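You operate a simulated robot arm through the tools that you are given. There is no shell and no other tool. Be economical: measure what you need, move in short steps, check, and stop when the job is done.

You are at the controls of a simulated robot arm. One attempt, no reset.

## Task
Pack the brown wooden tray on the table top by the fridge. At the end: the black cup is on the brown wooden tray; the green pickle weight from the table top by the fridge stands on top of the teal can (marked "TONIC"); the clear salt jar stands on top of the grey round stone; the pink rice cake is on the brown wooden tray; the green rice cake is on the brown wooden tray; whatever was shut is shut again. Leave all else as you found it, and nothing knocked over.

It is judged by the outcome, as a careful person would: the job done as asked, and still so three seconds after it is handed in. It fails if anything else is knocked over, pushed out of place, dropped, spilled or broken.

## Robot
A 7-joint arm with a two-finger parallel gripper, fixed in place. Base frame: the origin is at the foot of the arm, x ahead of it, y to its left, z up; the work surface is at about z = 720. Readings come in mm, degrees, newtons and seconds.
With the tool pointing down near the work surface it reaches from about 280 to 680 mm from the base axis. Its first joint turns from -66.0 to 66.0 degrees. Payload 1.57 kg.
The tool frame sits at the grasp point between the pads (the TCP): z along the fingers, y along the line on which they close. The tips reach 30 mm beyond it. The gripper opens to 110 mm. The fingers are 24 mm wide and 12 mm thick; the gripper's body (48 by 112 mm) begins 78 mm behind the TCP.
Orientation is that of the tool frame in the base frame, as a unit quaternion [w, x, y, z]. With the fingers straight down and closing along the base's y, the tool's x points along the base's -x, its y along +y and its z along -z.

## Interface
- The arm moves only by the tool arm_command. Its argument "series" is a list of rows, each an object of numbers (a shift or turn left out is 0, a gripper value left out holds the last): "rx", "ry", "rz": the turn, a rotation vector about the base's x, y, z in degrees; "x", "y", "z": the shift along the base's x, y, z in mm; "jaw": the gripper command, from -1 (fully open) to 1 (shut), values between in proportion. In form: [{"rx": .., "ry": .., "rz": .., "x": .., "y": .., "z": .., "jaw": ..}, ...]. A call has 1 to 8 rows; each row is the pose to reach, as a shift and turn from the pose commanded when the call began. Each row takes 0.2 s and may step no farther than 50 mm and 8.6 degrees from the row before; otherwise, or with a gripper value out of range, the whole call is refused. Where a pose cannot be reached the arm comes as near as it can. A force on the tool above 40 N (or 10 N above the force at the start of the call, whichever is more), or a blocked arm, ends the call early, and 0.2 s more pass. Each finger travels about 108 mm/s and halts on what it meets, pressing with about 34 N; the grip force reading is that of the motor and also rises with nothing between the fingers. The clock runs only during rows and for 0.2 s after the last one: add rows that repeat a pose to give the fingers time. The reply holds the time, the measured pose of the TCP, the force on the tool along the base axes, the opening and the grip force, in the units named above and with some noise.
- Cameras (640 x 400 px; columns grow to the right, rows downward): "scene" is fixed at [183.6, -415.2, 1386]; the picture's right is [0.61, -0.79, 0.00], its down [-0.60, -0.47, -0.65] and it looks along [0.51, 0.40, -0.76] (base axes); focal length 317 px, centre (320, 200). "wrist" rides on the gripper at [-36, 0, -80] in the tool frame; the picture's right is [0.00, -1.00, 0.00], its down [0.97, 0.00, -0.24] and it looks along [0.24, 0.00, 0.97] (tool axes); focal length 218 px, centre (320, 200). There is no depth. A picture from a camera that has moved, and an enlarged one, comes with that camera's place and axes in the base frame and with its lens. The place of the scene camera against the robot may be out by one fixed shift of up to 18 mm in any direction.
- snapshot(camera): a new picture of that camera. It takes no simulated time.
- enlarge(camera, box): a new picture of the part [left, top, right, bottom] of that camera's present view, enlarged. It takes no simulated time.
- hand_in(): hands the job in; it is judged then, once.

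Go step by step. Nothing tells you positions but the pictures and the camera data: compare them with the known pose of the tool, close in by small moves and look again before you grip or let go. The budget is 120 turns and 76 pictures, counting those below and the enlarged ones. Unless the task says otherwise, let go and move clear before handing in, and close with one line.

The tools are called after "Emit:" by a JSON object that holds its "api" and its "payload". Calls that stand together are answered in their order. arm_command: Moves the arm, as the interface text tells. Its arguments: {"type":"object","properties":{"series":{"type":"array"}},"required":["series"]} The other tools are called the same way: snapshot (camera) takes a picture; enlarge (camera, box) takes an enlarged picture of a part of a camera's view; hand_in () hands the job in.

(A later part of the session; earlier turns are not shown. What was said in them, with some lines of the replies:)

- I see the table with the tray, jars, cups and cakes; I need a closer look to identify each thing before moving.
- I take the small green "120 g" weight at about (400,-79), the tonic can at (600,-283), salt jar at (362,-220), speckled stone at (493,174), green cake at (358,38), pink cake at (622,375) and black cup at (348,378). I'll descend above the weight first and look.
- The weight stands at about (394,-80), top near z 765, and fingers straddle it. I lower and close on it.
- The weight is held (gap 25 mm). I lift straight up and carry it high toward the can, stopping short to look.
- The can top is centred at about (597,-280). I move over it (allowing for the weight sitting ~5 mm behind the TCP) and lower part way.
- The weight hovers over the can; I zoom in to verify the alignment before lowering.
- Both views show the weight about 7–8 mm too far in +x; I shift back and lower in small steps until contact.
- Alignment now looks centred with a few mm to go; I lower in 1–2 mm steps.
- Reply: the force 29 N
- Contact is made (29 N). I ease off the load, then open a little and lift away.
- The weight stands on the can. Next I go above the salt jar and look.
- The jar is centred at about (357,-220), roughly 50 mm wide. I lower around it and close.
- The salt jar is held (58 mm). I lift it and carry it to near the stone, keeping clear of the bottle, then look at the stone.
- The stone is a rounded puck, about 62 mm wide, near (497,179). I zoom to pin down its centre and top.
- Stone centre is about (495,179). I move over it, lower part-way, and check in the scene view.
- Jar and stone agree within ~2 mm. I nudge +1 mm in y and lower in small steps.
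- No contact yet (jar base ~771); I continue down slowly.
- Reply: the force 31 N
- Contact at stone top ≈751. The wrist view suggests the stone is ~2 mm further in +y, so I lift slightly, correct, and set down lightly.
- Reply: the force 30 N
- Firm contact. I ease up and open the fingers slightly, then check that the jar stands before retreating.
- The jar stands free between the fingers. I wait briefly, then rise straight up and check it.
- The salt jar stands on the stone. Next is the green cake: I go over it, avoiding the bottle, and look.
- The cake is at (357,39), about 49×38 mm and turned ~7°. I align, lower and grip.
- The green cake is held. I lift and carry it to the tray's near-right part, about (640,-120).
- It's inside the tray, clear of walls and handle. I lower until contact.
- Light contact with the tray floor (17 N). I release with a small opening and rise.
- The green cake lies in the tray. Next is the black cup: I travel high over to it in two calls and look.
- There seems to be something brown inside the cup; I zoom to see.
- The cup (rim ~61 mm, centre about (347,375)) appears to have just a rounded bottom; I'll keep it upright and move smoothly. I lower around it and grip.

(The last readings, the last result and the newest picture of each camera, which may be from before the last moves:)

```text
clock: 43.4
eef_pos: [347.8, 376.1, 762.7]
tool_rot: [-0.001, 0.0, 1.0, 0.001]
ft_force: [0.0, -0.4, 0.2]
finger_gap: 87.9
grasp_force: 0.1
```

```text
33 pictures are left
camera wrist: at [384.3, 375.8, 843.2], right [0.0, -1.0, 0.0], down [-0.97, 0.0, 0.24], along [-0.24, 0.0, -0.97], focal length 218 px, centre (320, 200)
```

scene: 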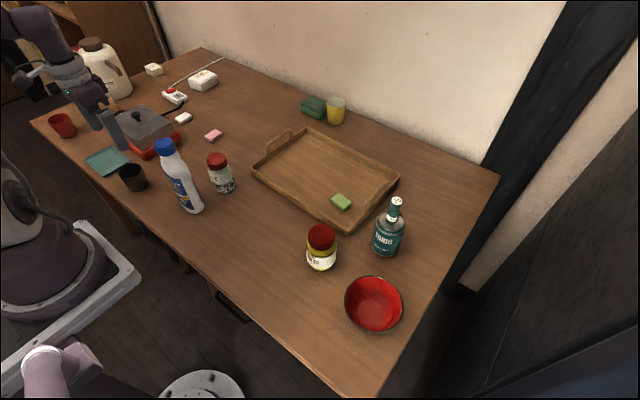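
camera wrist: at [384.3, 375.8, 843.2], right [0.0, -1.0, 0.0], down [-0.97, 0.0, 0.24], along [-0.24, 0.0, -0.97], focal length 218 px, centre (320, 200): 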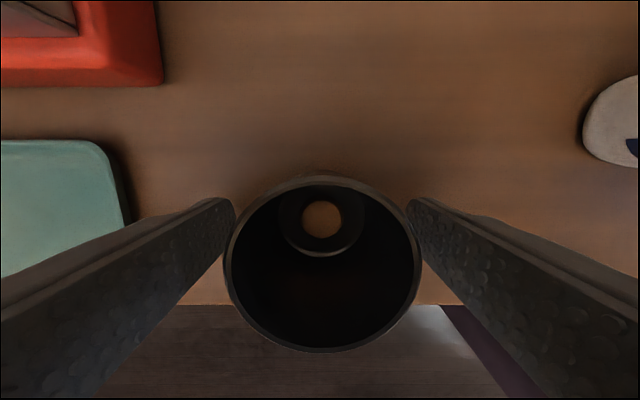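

Centred. I close on the cup.

Emit:
{"api": "arm_command", "payload": {"series": [{"x": 1, "jaw": -0.3}, {"x": 1, "jaw": -0.1}, {"x": 1, "jaw": 0.2}, {"x": 1, "jaw": 1}, {"x": 1, "jaw": 1}]}}

Emit:
{"api": "snapshot", "payload": {"camera": "wrist"}}

Emit:
{"api": "enlarge", "payload": {"camera": "scene", "box": [70, 100, 190, 220]}}

```text
clock: 44.6
eef_pos: [349.9, 376.1, 763.1]
tool_rot: [0.0, 0.0, 1.0, 0.0]
ft_force: [-0.5, 1.1, 0.5]
finger_gap: 57.8
grasp_force: 34.6
```

```text
32 pictures are left
camera wrist: at [385.4, 375.4, 843.6], right [0.0, -1.0, 0.0], down [-0.97, 0.0, 0.24], along [-0.24, 0.0, -0.97], focal length 218 px, centre (320, 200)
```

wrist: 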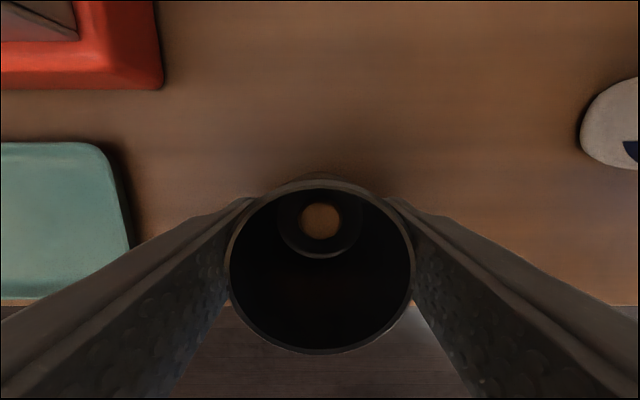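

```text
3.33 times, centred on (130, 160) of scene
camera zoom: at [183.6, -415.1, 1386.0], right [0.61, -0.79, 0.0], down [-0.6, -0.47, -0.65], along [0.51, 0.4, -0.76], focal length 1057 px, centre (953, 333)
```

zoom: 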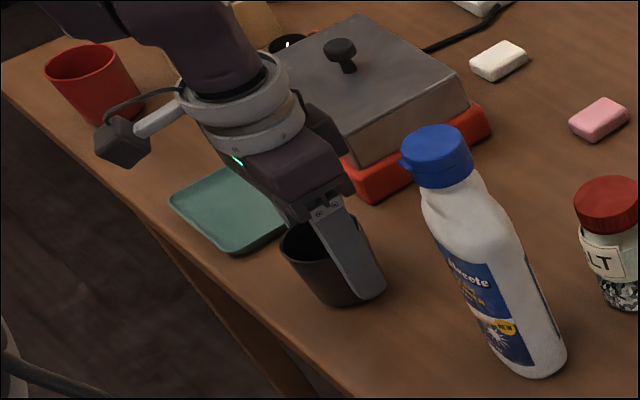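

The cup is gripped. I lift it slightly and check it and anything in or under it.

Emit:
{"api": "arm_command", "payload": {"series": [{"z": 10}, {"z": 30}, {"z": 60}, {"z": 60}]}}

Emit:
{"api": "enlarge", "payload": {"camera": "wrist", "box": [220, 150, 420, 360]}}

Emit:
{"api": "enlarge", "payload": {"camera": "scene", "box": [70, 100, 190, 220]}}

```text
clock: 45.6
eef_pos: [349.2, 376.3, 824.7]
tool_rot: [0.0, 0.0, 1.0, 0.0]
ft_force: [-0.1, 0.4, -0.9]
finger_gap: 57.7
grasp_force: 33.9
```

```text
1.90 times, centred on (320, 255) of wrist
camera zoom: at [386.1, 375.7, 904.4], right [0.0, -1.0, 0.0], down [-0.97, 0.0, 0.24], along [-0.24, 0.0, -0.97], focal length 416 px, centre (320, 95)
```

zoom: 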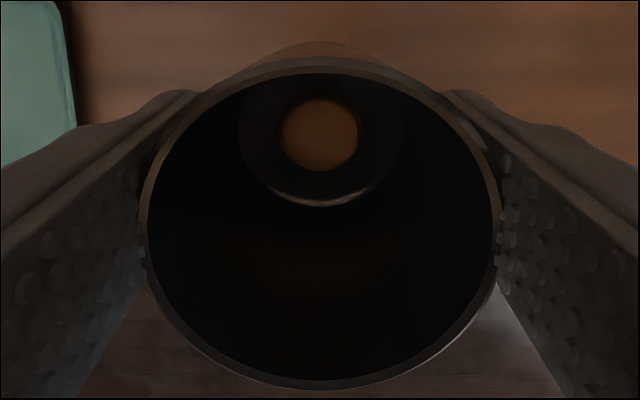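

```text
3.33 times, centred on (130, 160) of scene
camera zoom: at [183.6, -415.2, 1386.0], right [0.61, -0.79, 0.0], down [-0.6, -0.47, -0.65], along [0.51, 0.4, -0.76], focal length 1057 px, centre (953, 333)
```

zoom: 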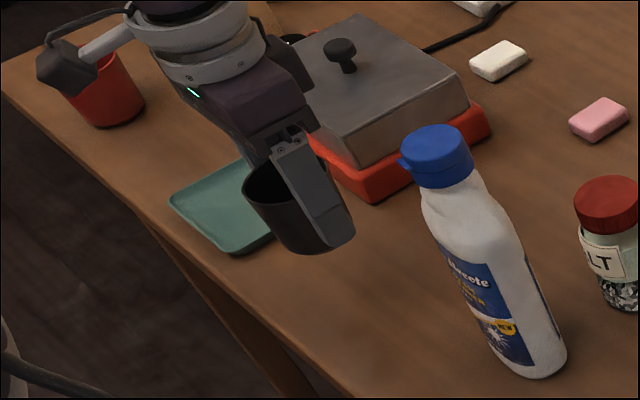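

The cup is up cleanly, nothing left behind. I lift high and carry it back along the same clear route to the tray centre-near area (640,-5).

Emit:
{"api": "arm_command", "payload": {"series": [{"z": 45}, {"z": 90}, {"z": 135}, {"z": 160}, {"x": 22, "y": -37, "z": 160}, {"x": 44, "y": -74, "z": 160}, {"x": 66, "y": -111, "z": 160}, {"x": 88, "y": -148, "z": 160}]}}

Emit:
{"api": "arm_command", "payload": {"series": [{"x": 22, "y": -37}, {"x": 44, "y": -74}, {"x": 72, "y": -107}, {"x": 102, "y": -137}, {"x": 132, "y": -167}, {"x": 162, "y": -197}, {"x": 192, "y": -225}, {"x": 203, "y": -233}]}}

Emit:
{"api": "snapshot", "payload": {"camera": "wrist"}}

```text
clock: 47.4
eef_pos: [437.7, 226.3, 984.6]
tool_rot: [-0.001, 0.0, 1.0, 0.0]
ft_force: [0.0, -0.6, -0.3]
finger_gap: 58.0
grasp_force: 34.1
```

```text
clock: 49.2
eef_pos: [641.2, -6.7, 983.4]
tool_rot: [0.0, 0.0, 1.0, 0.0]
ft_force: [0.7, 0.8, 0.2]
finger_gap: 58.1
grasp_force: 34.5
```

```text
28 pictures are left
camera wrist: at [678.4, -6.0, 1063.5], right [0.0, -1.0, 0.0], down [-0.97, 0.0, 0.24], along [-0.24, 0.0, -0.97], focal length 218 px, centre (320, 200)
```

wrist: 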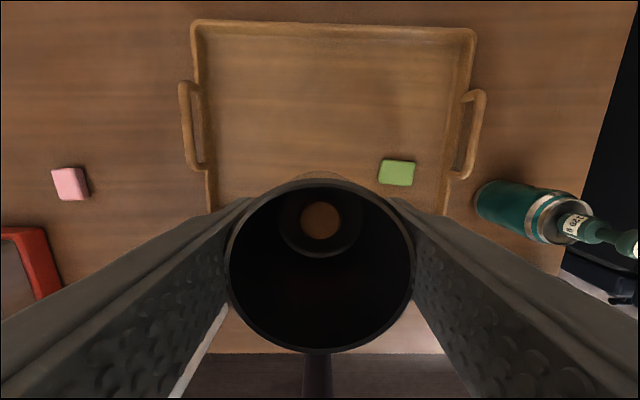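

The cup is over the tray with free space. I lower it to just above the floor.

Emit:
{"api": "arm_command", "payload": {"series": [{"z": -45}, {"z": -90}, {"z": -135}, {"z": -175}, {"z": -198}, {"z": -203}, {"z": -206}, {"z": -206}]}}

Emit:
{"api": "enlarge", "payload": {"camera": "scene", "box": [240, 90, 400, 240]}}

```text
clock: 51.0
eef_pos: [640.6, -6.4, 777.0]
tool_rot: [0.001, 0.0, 1.0, -0.001]
ft_force: [0.0, -0.6, -0.9]
finger_gap: 58.0
grasp_force: 34.3
```

```text
2.67 times, centred on (320, 165) of scene
camera zoom: at [183.6, -415.2, 1386.0], right [0.61, -0.79, 0.0], down [-0.6, -0.47, -0.65], along [0.51, 0.4, -0.76], focal length 846 px, centre (320, 293)
```

zoom: 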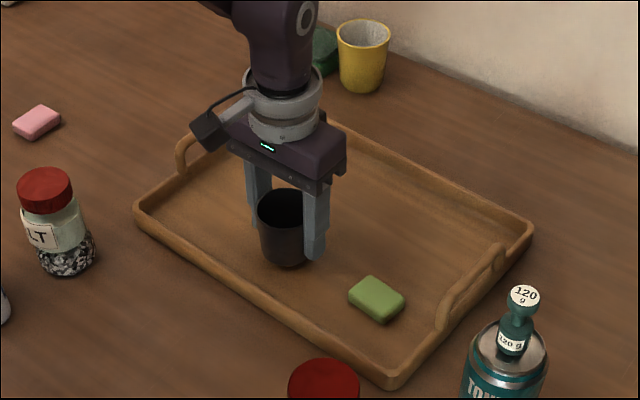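

Emit:
{"api": "arm_command", "payload": {"series": [{"z": -2}, {"z": -4}, {"z": -6}, {"z": -7}, {"z": -7}]}}

```text
clock: 52.2
eef_pos: [640.8, -4.1, 770.6]
tool_rot: [0.001, 0.001, 1.0, -0.001]
ft_force: [-0.5, 0.2, -0.6]
finger_gap: 58.0
grasp_force: 34.4
```

Emit:
{"api": "arm_command", "payload": {"series": [{"z": -1}, {"z": -2}, {"z": -2}]}}

```text
clock: 53.0
eef_pos: [641.0, -6.0, 768.6]
tool_rot: [0.003, 0.0, 1.0, 0.0]
ft_force: [-3.4, -0.7, 18.8]
finger_gap: 58.2
grasp_force: 33.9
```

Contact (19 N). I ease off, open slowly and rise.

Emit:
{"api": "arm_command", "payload": {"series": [{"z": 0.7}, {"z": 0.7, "jaw": -0.1}, {"z": 0.7, "jaw": -0.2}, {"z": 0.7, "jaw": -0.3}, {"z": 25, "jaw": -0.3}, {"z": 70}, {"z": 115}, {"z": 160}]}}

Emit:
{"api": "snapshot", "payload": {"camera": "scene"}}

```text
clock: 54.8
eef_pos: [640.9, -6.6, 929.5]
tool_rot: [-0.001, 0.0, 1.0, 0.0]
ft_force: [-0.1, 0.0, 0.6]
finger_gap: 71.6
grasp_force: 0.1
```

```text
26 pictures are left
```

scene: 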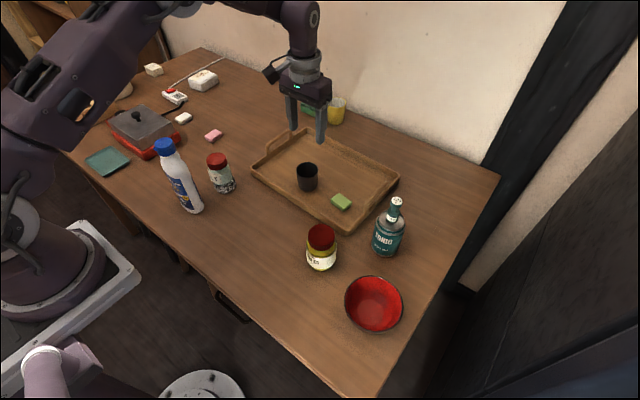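

The cup stands in the tray. Last is the pink cake near (623,375), a bit beyond vertical reach; I move near it high up and look at its orientation.

Emit:
{"api": "arm_command", "payload": {"series": [{"x": -8, "y": 45, "jaw": -0.5}, {"x": -16, "y": 90}, {"x": -24, "y": 135}, {"x": -32, "y": 180}, {"x": -40, "y": 225}, {"x": -48, "y": 270}, {"x": -58, "y": 315}, {"x": -66, "y": 345}]}}

Emit:
{"api": "snapshot", "payload": {"camera": "wrist"}}

```text
clock: 56.6
eef_pos: [574.6, 340.4, 930.0]
tool_rot: [0.0, 0.001, 1.0, 0.0]
ft_force: [0.3, -0.4, -0.4]
finger_gap: 82.3
grasp_force: 0.0
```

```text
25 pictures are left
camera wrist: at [611.2, 340.6, 1010.6], right [0.0, -1.0, 0.0], down [-0.97, 0.0, 0.24], along [-0.24, 0.0, -0.97], focal length 218 px, centre (320, 200)
```

wrist: 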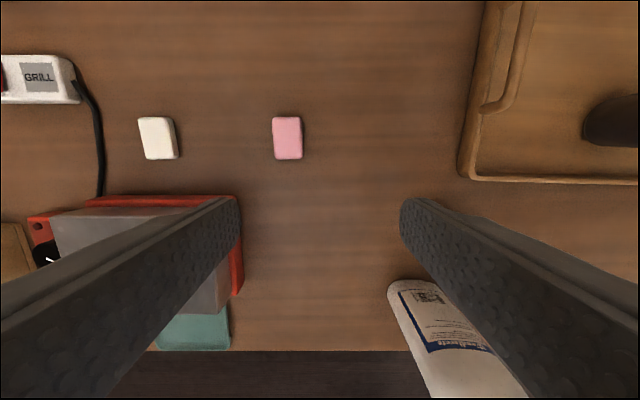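

The pink cake sits at about (621,380), 36 mm wide in y, squared up with the base axes. I tilt the tool 20° outward (about y) for reach and approach above it.

Emit:
{"api": "arm_command", "payload": {"series": [{"ry": -7}, {"ry": -14, "x": 10, "y": 15}, {"ry": -20, "x": 20, "y": 30, "z": -20}, {"ry": -20, "x": 39, "y": 39, "z": -50}, {"ry": -20, "x": 39, "y": 39, "z": -90}, {"ry": -20, "x": 39, "y": 39, "z": -90}]}}

Emit:
{"api": "snapshot", "payload": {"camera": "wrist"}}

Emit:
{"api": "snapshot", "payload": {"camera": "scene"}}

```text
clock: 58.0
eef_pos: [614.1, 378.3, 837.1]
tool_rot: [0.173, 0.001, 0.985, -0.001]
ft_force: [0.0, -0.6, -0.4]
finger_gap: 82.4
grasp_force: 0.1
```

```text
24 pictures are left
camera wrist: at [621.3, 378.1, 925.7], right [0.0, -1.0, 0.0], down [-0.99, 0.0, -0.11], along [0.11, 0.0, -0.99], focal length 218 px, centre (320, 200)
```

wrist: 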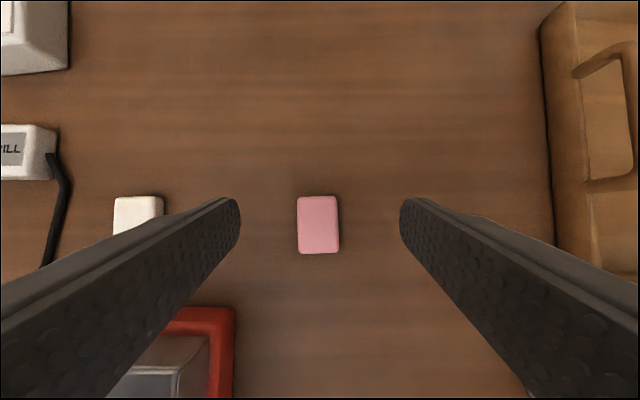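

```text
23 pictures are left
```

scene: 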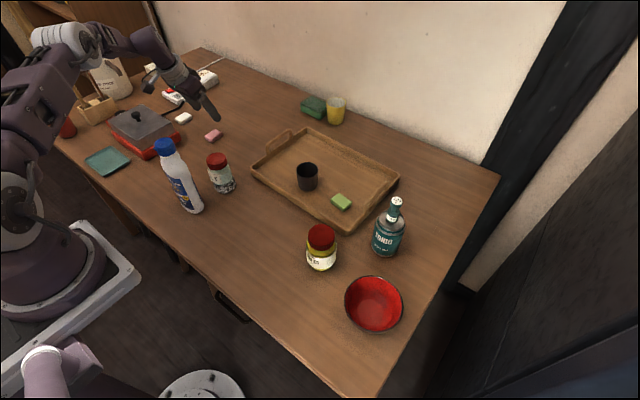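

Good reach; cake centre (620,380). I narrow the fingers a little, lower and grip.

Emit:
{"api": "arm_command", "payload": {"series": [{"x": -1, "y": 1, "z": -30, "ry": 0, "jaw": -0.1}, {"x": -1, "y": 1, "z": -60}, {"x": -1, "y": 1, "z": -75}, {"x": -1, "y": 1, "z": -81}, {"x": -1, "y": 1, "z": -81}]}}

Emit:
{"api": "snapshot", "payload": {"camera": "wrist"}}

```text
clock: 59.2
eef_pos: [613.9, 380.3, 757.6]
tool_rot: [0.173, 0.0, 0.985, 0.0]
ft_force: [0.0, -0.3, 0.3]
finger_gap: 60.5
grasp_force: 0.0
```

```text
22 pictures are left
camera wrist: at [620.4, 379.5, 846.2], right [0.0, -1.0, 0.0], down [-0.99, 0.0, -0.11], along [0.11, 0.0, -0.99], focal length 218 px, centre (320, 200)
```

wrist: 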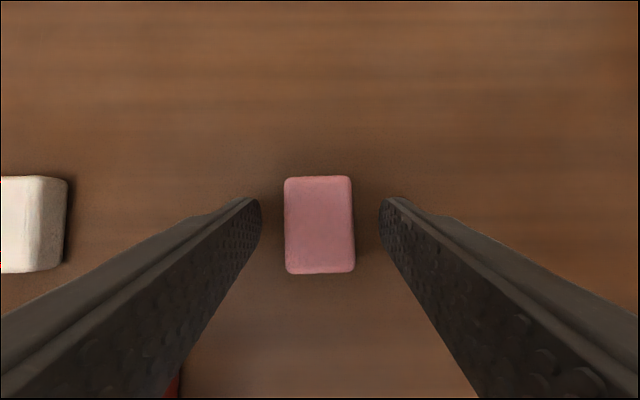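

Emit:
{"api": "arm_command", "payload": {"series": [{"jaw": 0.2}, {"jaw": 0.4}, {"jaw": 1}, {"jaw": 1}, {"z": 15, "jaw": 1}, {"z": 15, "jaw": 1}]}}

Emit:
{"api": "snapshot", "payload": {"camera": "wrist"}}

Emit:
{"api": "enlarge", "payload": {"camera": "scene", "box": [160, 70, 270, 170]}}

```text
clock: 60.6
eef_pos: [613.4, 379.8, 772.7]
tool_rot: [0.174, -0.001, 0.985, 0.0]
ft_force: [-1.4, 0.1, -0.5]
finger_gap: 34.9
grasp_force: 33.9
```

```text
21 pictures are left
camera wrist: at [620.4, 379.3, 860.7], right [0.0, -1.0, 0.0], down [-0.99, 0.0, -0.11], along [0.11, 0.0, -0.99], focal length 218 px, centre (320, 200)
```

wrist: 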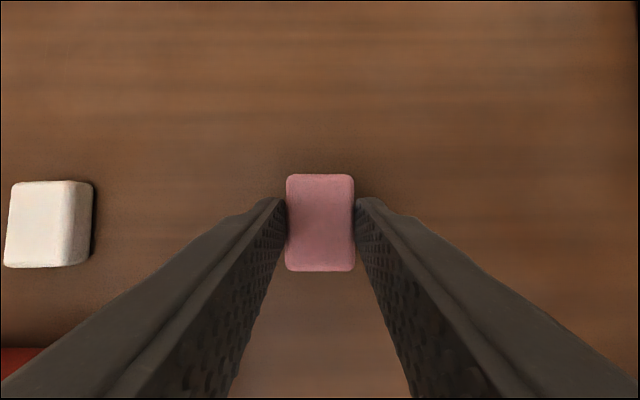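

```text
4.00 times, centred on (215, 120) of scene
camera zoom: at [183.6, -415.2, 1386.0], right [0.61, -0.79, 0.0], down [-0.6, -0.47, -0.65], along [0.51, 0.4, -0.76], focal length 1268 px, centre (740, 520)
```

zoom: 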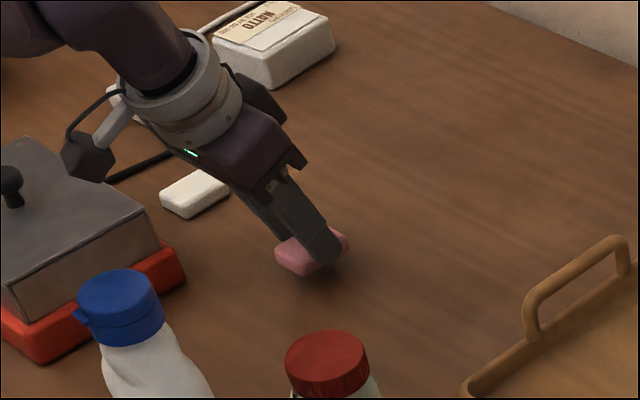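

Held and level. I lift and carry it over the tray's left end, keeping the tilt.

Emit:
{"api": "arm_command", "payload": {"series": [{"z": 45}, {"z": 90}, {"z": 115, "y": -20}, {"z": 115, "x": 4, "y": -65}, {"z": 115, "x": 8, "y": -110}, {"z": 115, "x": 12, "y": -155}, {"z": 115, "x": 16, "y": -200}, {"z": 115, "x": 19, "y": -245}]}}

Emit:
{"api": "arm_command", "payload": {"series": [{"y": -43}, {"y": -43, "z": -45}, {"y": -43, "z": -80}, {"y": -43, "z": -98}, {"y": -43, "z": -98}]}}

Emit:
{"api": "snapshot", "payload": {"camera": "wrist"}}

Emit:
{"api": "enlarge", "payload": {"camera": "scene", "box": [240, 90, 400, 240]}}

```text
clock: 62.4
eef_pos: [631.0, 131.7, 886.5]
tool_rot: [0.174, -0.001, 0.985, 0.0]
ft_force: [0.3, 0.7, -0.7]
finger_gap: 34.9
grasp_force: 34.1
```

```text
clock: 63.6
eef_pos: [632.2, 89.2, 786.5]
tool_rot: [0.174, 0.001, 0.985, 0.0]
ft_force: [0.4, -0.4, -0.5]
finger_gap: 34.6
grasp_force: 33.8
```

```text
19 pictures are left
camera wrist: at [638.9, 89.1, 875.5], right [0.0, -1.0, 0.0], down [-0.99, 0.0, -0.11], along [0.11, 0.0, -0.99], focal length 218 px, centre (320, 200)
```

wrist: 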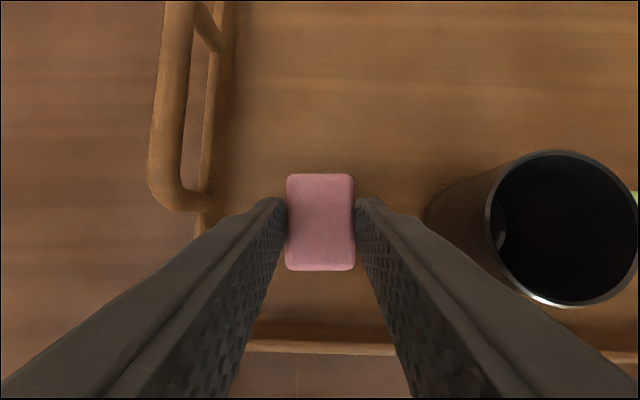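

```text
2.67 times, centred on (320, 165) of scene
camera zoom: at [183.6, -415.2, 1386.0], right [0.61, -0.79, 0.0], down [-0.6, -0.47, -0.65], along [0.51, 0.4, -0.76], focal length 846 px, centre (320, 293)
```

zoom: 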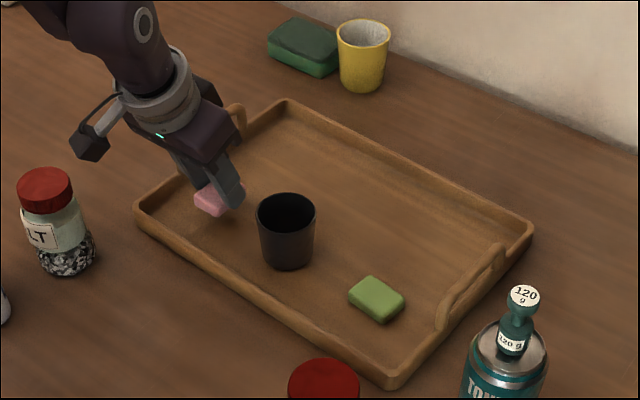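

Clear of handle, wall and cup. I lower to contact.

Emit:
{"api": "arm_command", "payload": {"series": [{"z": -8}, {"z": -15}, {"z": -18}, {"z": -20}, {"z": -21.5}, {"z": -21.5}]}}

```text
clock: 65.0
eef_pos: [632.1, 90.9, 766.8]
tool_rot: [0.174, -0.001, 0.985, 0.0]
ft_force: [0.4, 0.0, 0.1]
finger_gap: 34.8
grasp_force: 34.4
```

Emit:
{"api": "arm_command", "payload": {"series": [{"z": -1.5}, {"z": -2.5}, {"z": -3.3}, {"z": -3.3}]}}

```text
clock: 66.0
eef_pos: [631.9, 90.9, 764.4]
tool_rot: [0.174, 0.0, 0.985, 0.0]
ft_force: [-5.4, -3.6, 16.0]
finger_gap: 34.8
grasp_force: 34.3
```

Contact with the tray floor. I release gently and rise clear.

Emit:
{"api": "arm_command", "payload": {"series": [{"z": 0.5}, {"z": 0.5, "jaw": 0.25}, {"z": 0.5, "jaw": 0.15}, {"z": 0.5, "jaw": 0.15}, {"z": 30}, {"z": 75}, {"z": 120}, {"z": 165}]}}

Emit:
{"api": "arm_command", "payload": {"series": [{"ry": 7, "z": 30}, {"ry": 14, "z": 50}, {"ry": 20, "z": 50, "x": -30, "y": -30}, {"ry": 20, "z": 80, "x": -70, "y": -60}, {"ry": 20, "z": 110, "x": -110, "y": -90}, {"ry": 20, "z": 110, "x": -150, "y": -120}]}}

Emit:
{"api": "snapshot", "payload": {"camera": "scene"}}

Emit:
{"api": "enlarge", "payload": {"camera": "scene", "box": [180, 110, 420, 270]}}

Emit:
{"api": "snapshot", "payload": {"camera": "wrist"}}

```text
clock: 67.8
eef_pos: [633.0, 91.2, 929.1]
tool_rot: [0.173, 0.0, 0.985, 0.0]
ft_force: [0.2, 0.5, -0.4]
finger_gap: 46.6
grasp_force: 0.1
```

```text
refused: row 4 steps farther than a row can; nothing moved
```

```text
17 pictures are left
```

scene: 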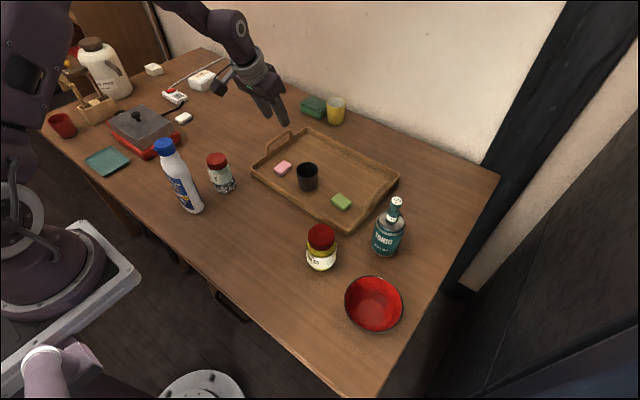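

```text
2.50 times, centred on (300, 190) of scene
camera zoom: at [183.6, -415.2, 1386.0], right [0.61, -0.79, 0.0], down [-0.6, -0.47, -0.65], along [0.51, 0.4, -0.76], focal length 793 px, centre (370, 225)
```

zoom: 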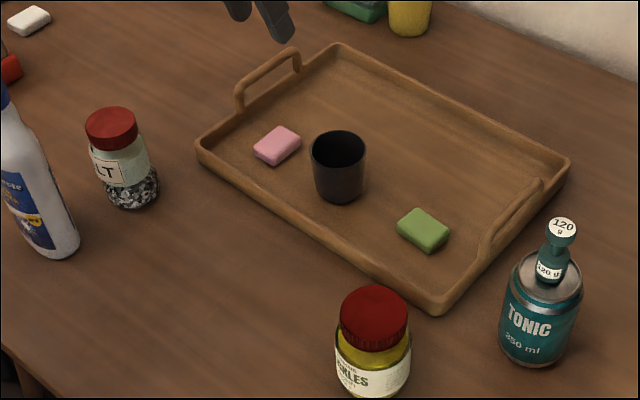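

```text
15 pictures are left
camera wrist: at [640.3, 90.5, 1017.0], right [0.0, -1.0, 0.0], down [-0.99, 0.0, -0.11], along [0.11, 0.0, -0.99], focal length 218 px, centre (320, 200)
```

wrist: 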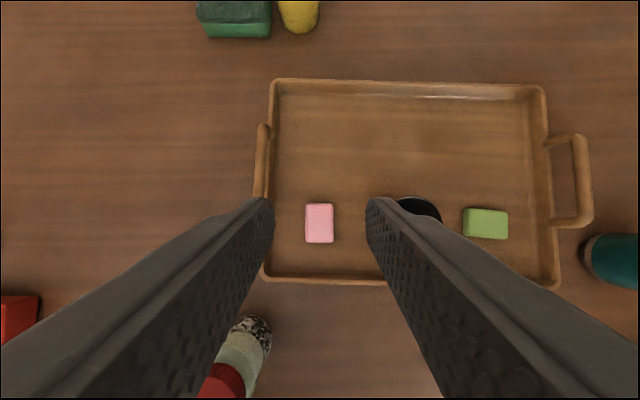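

All five items are placed and steady, nothing was opened, and the gripper is empty and well clear, so I hand in.

Emit:
{"api": "hand_in", "payload": {}}

```text
The job is handed in.
```

The job is handed in: the black cup and the pink and green rice cakes are on the brown tray, the green 120 g weight stands on the TONIC can, and the salt jar stands on the grey speckled stone. In the last pictures nothing else was moved or knocked over, and nothing shut was opened.
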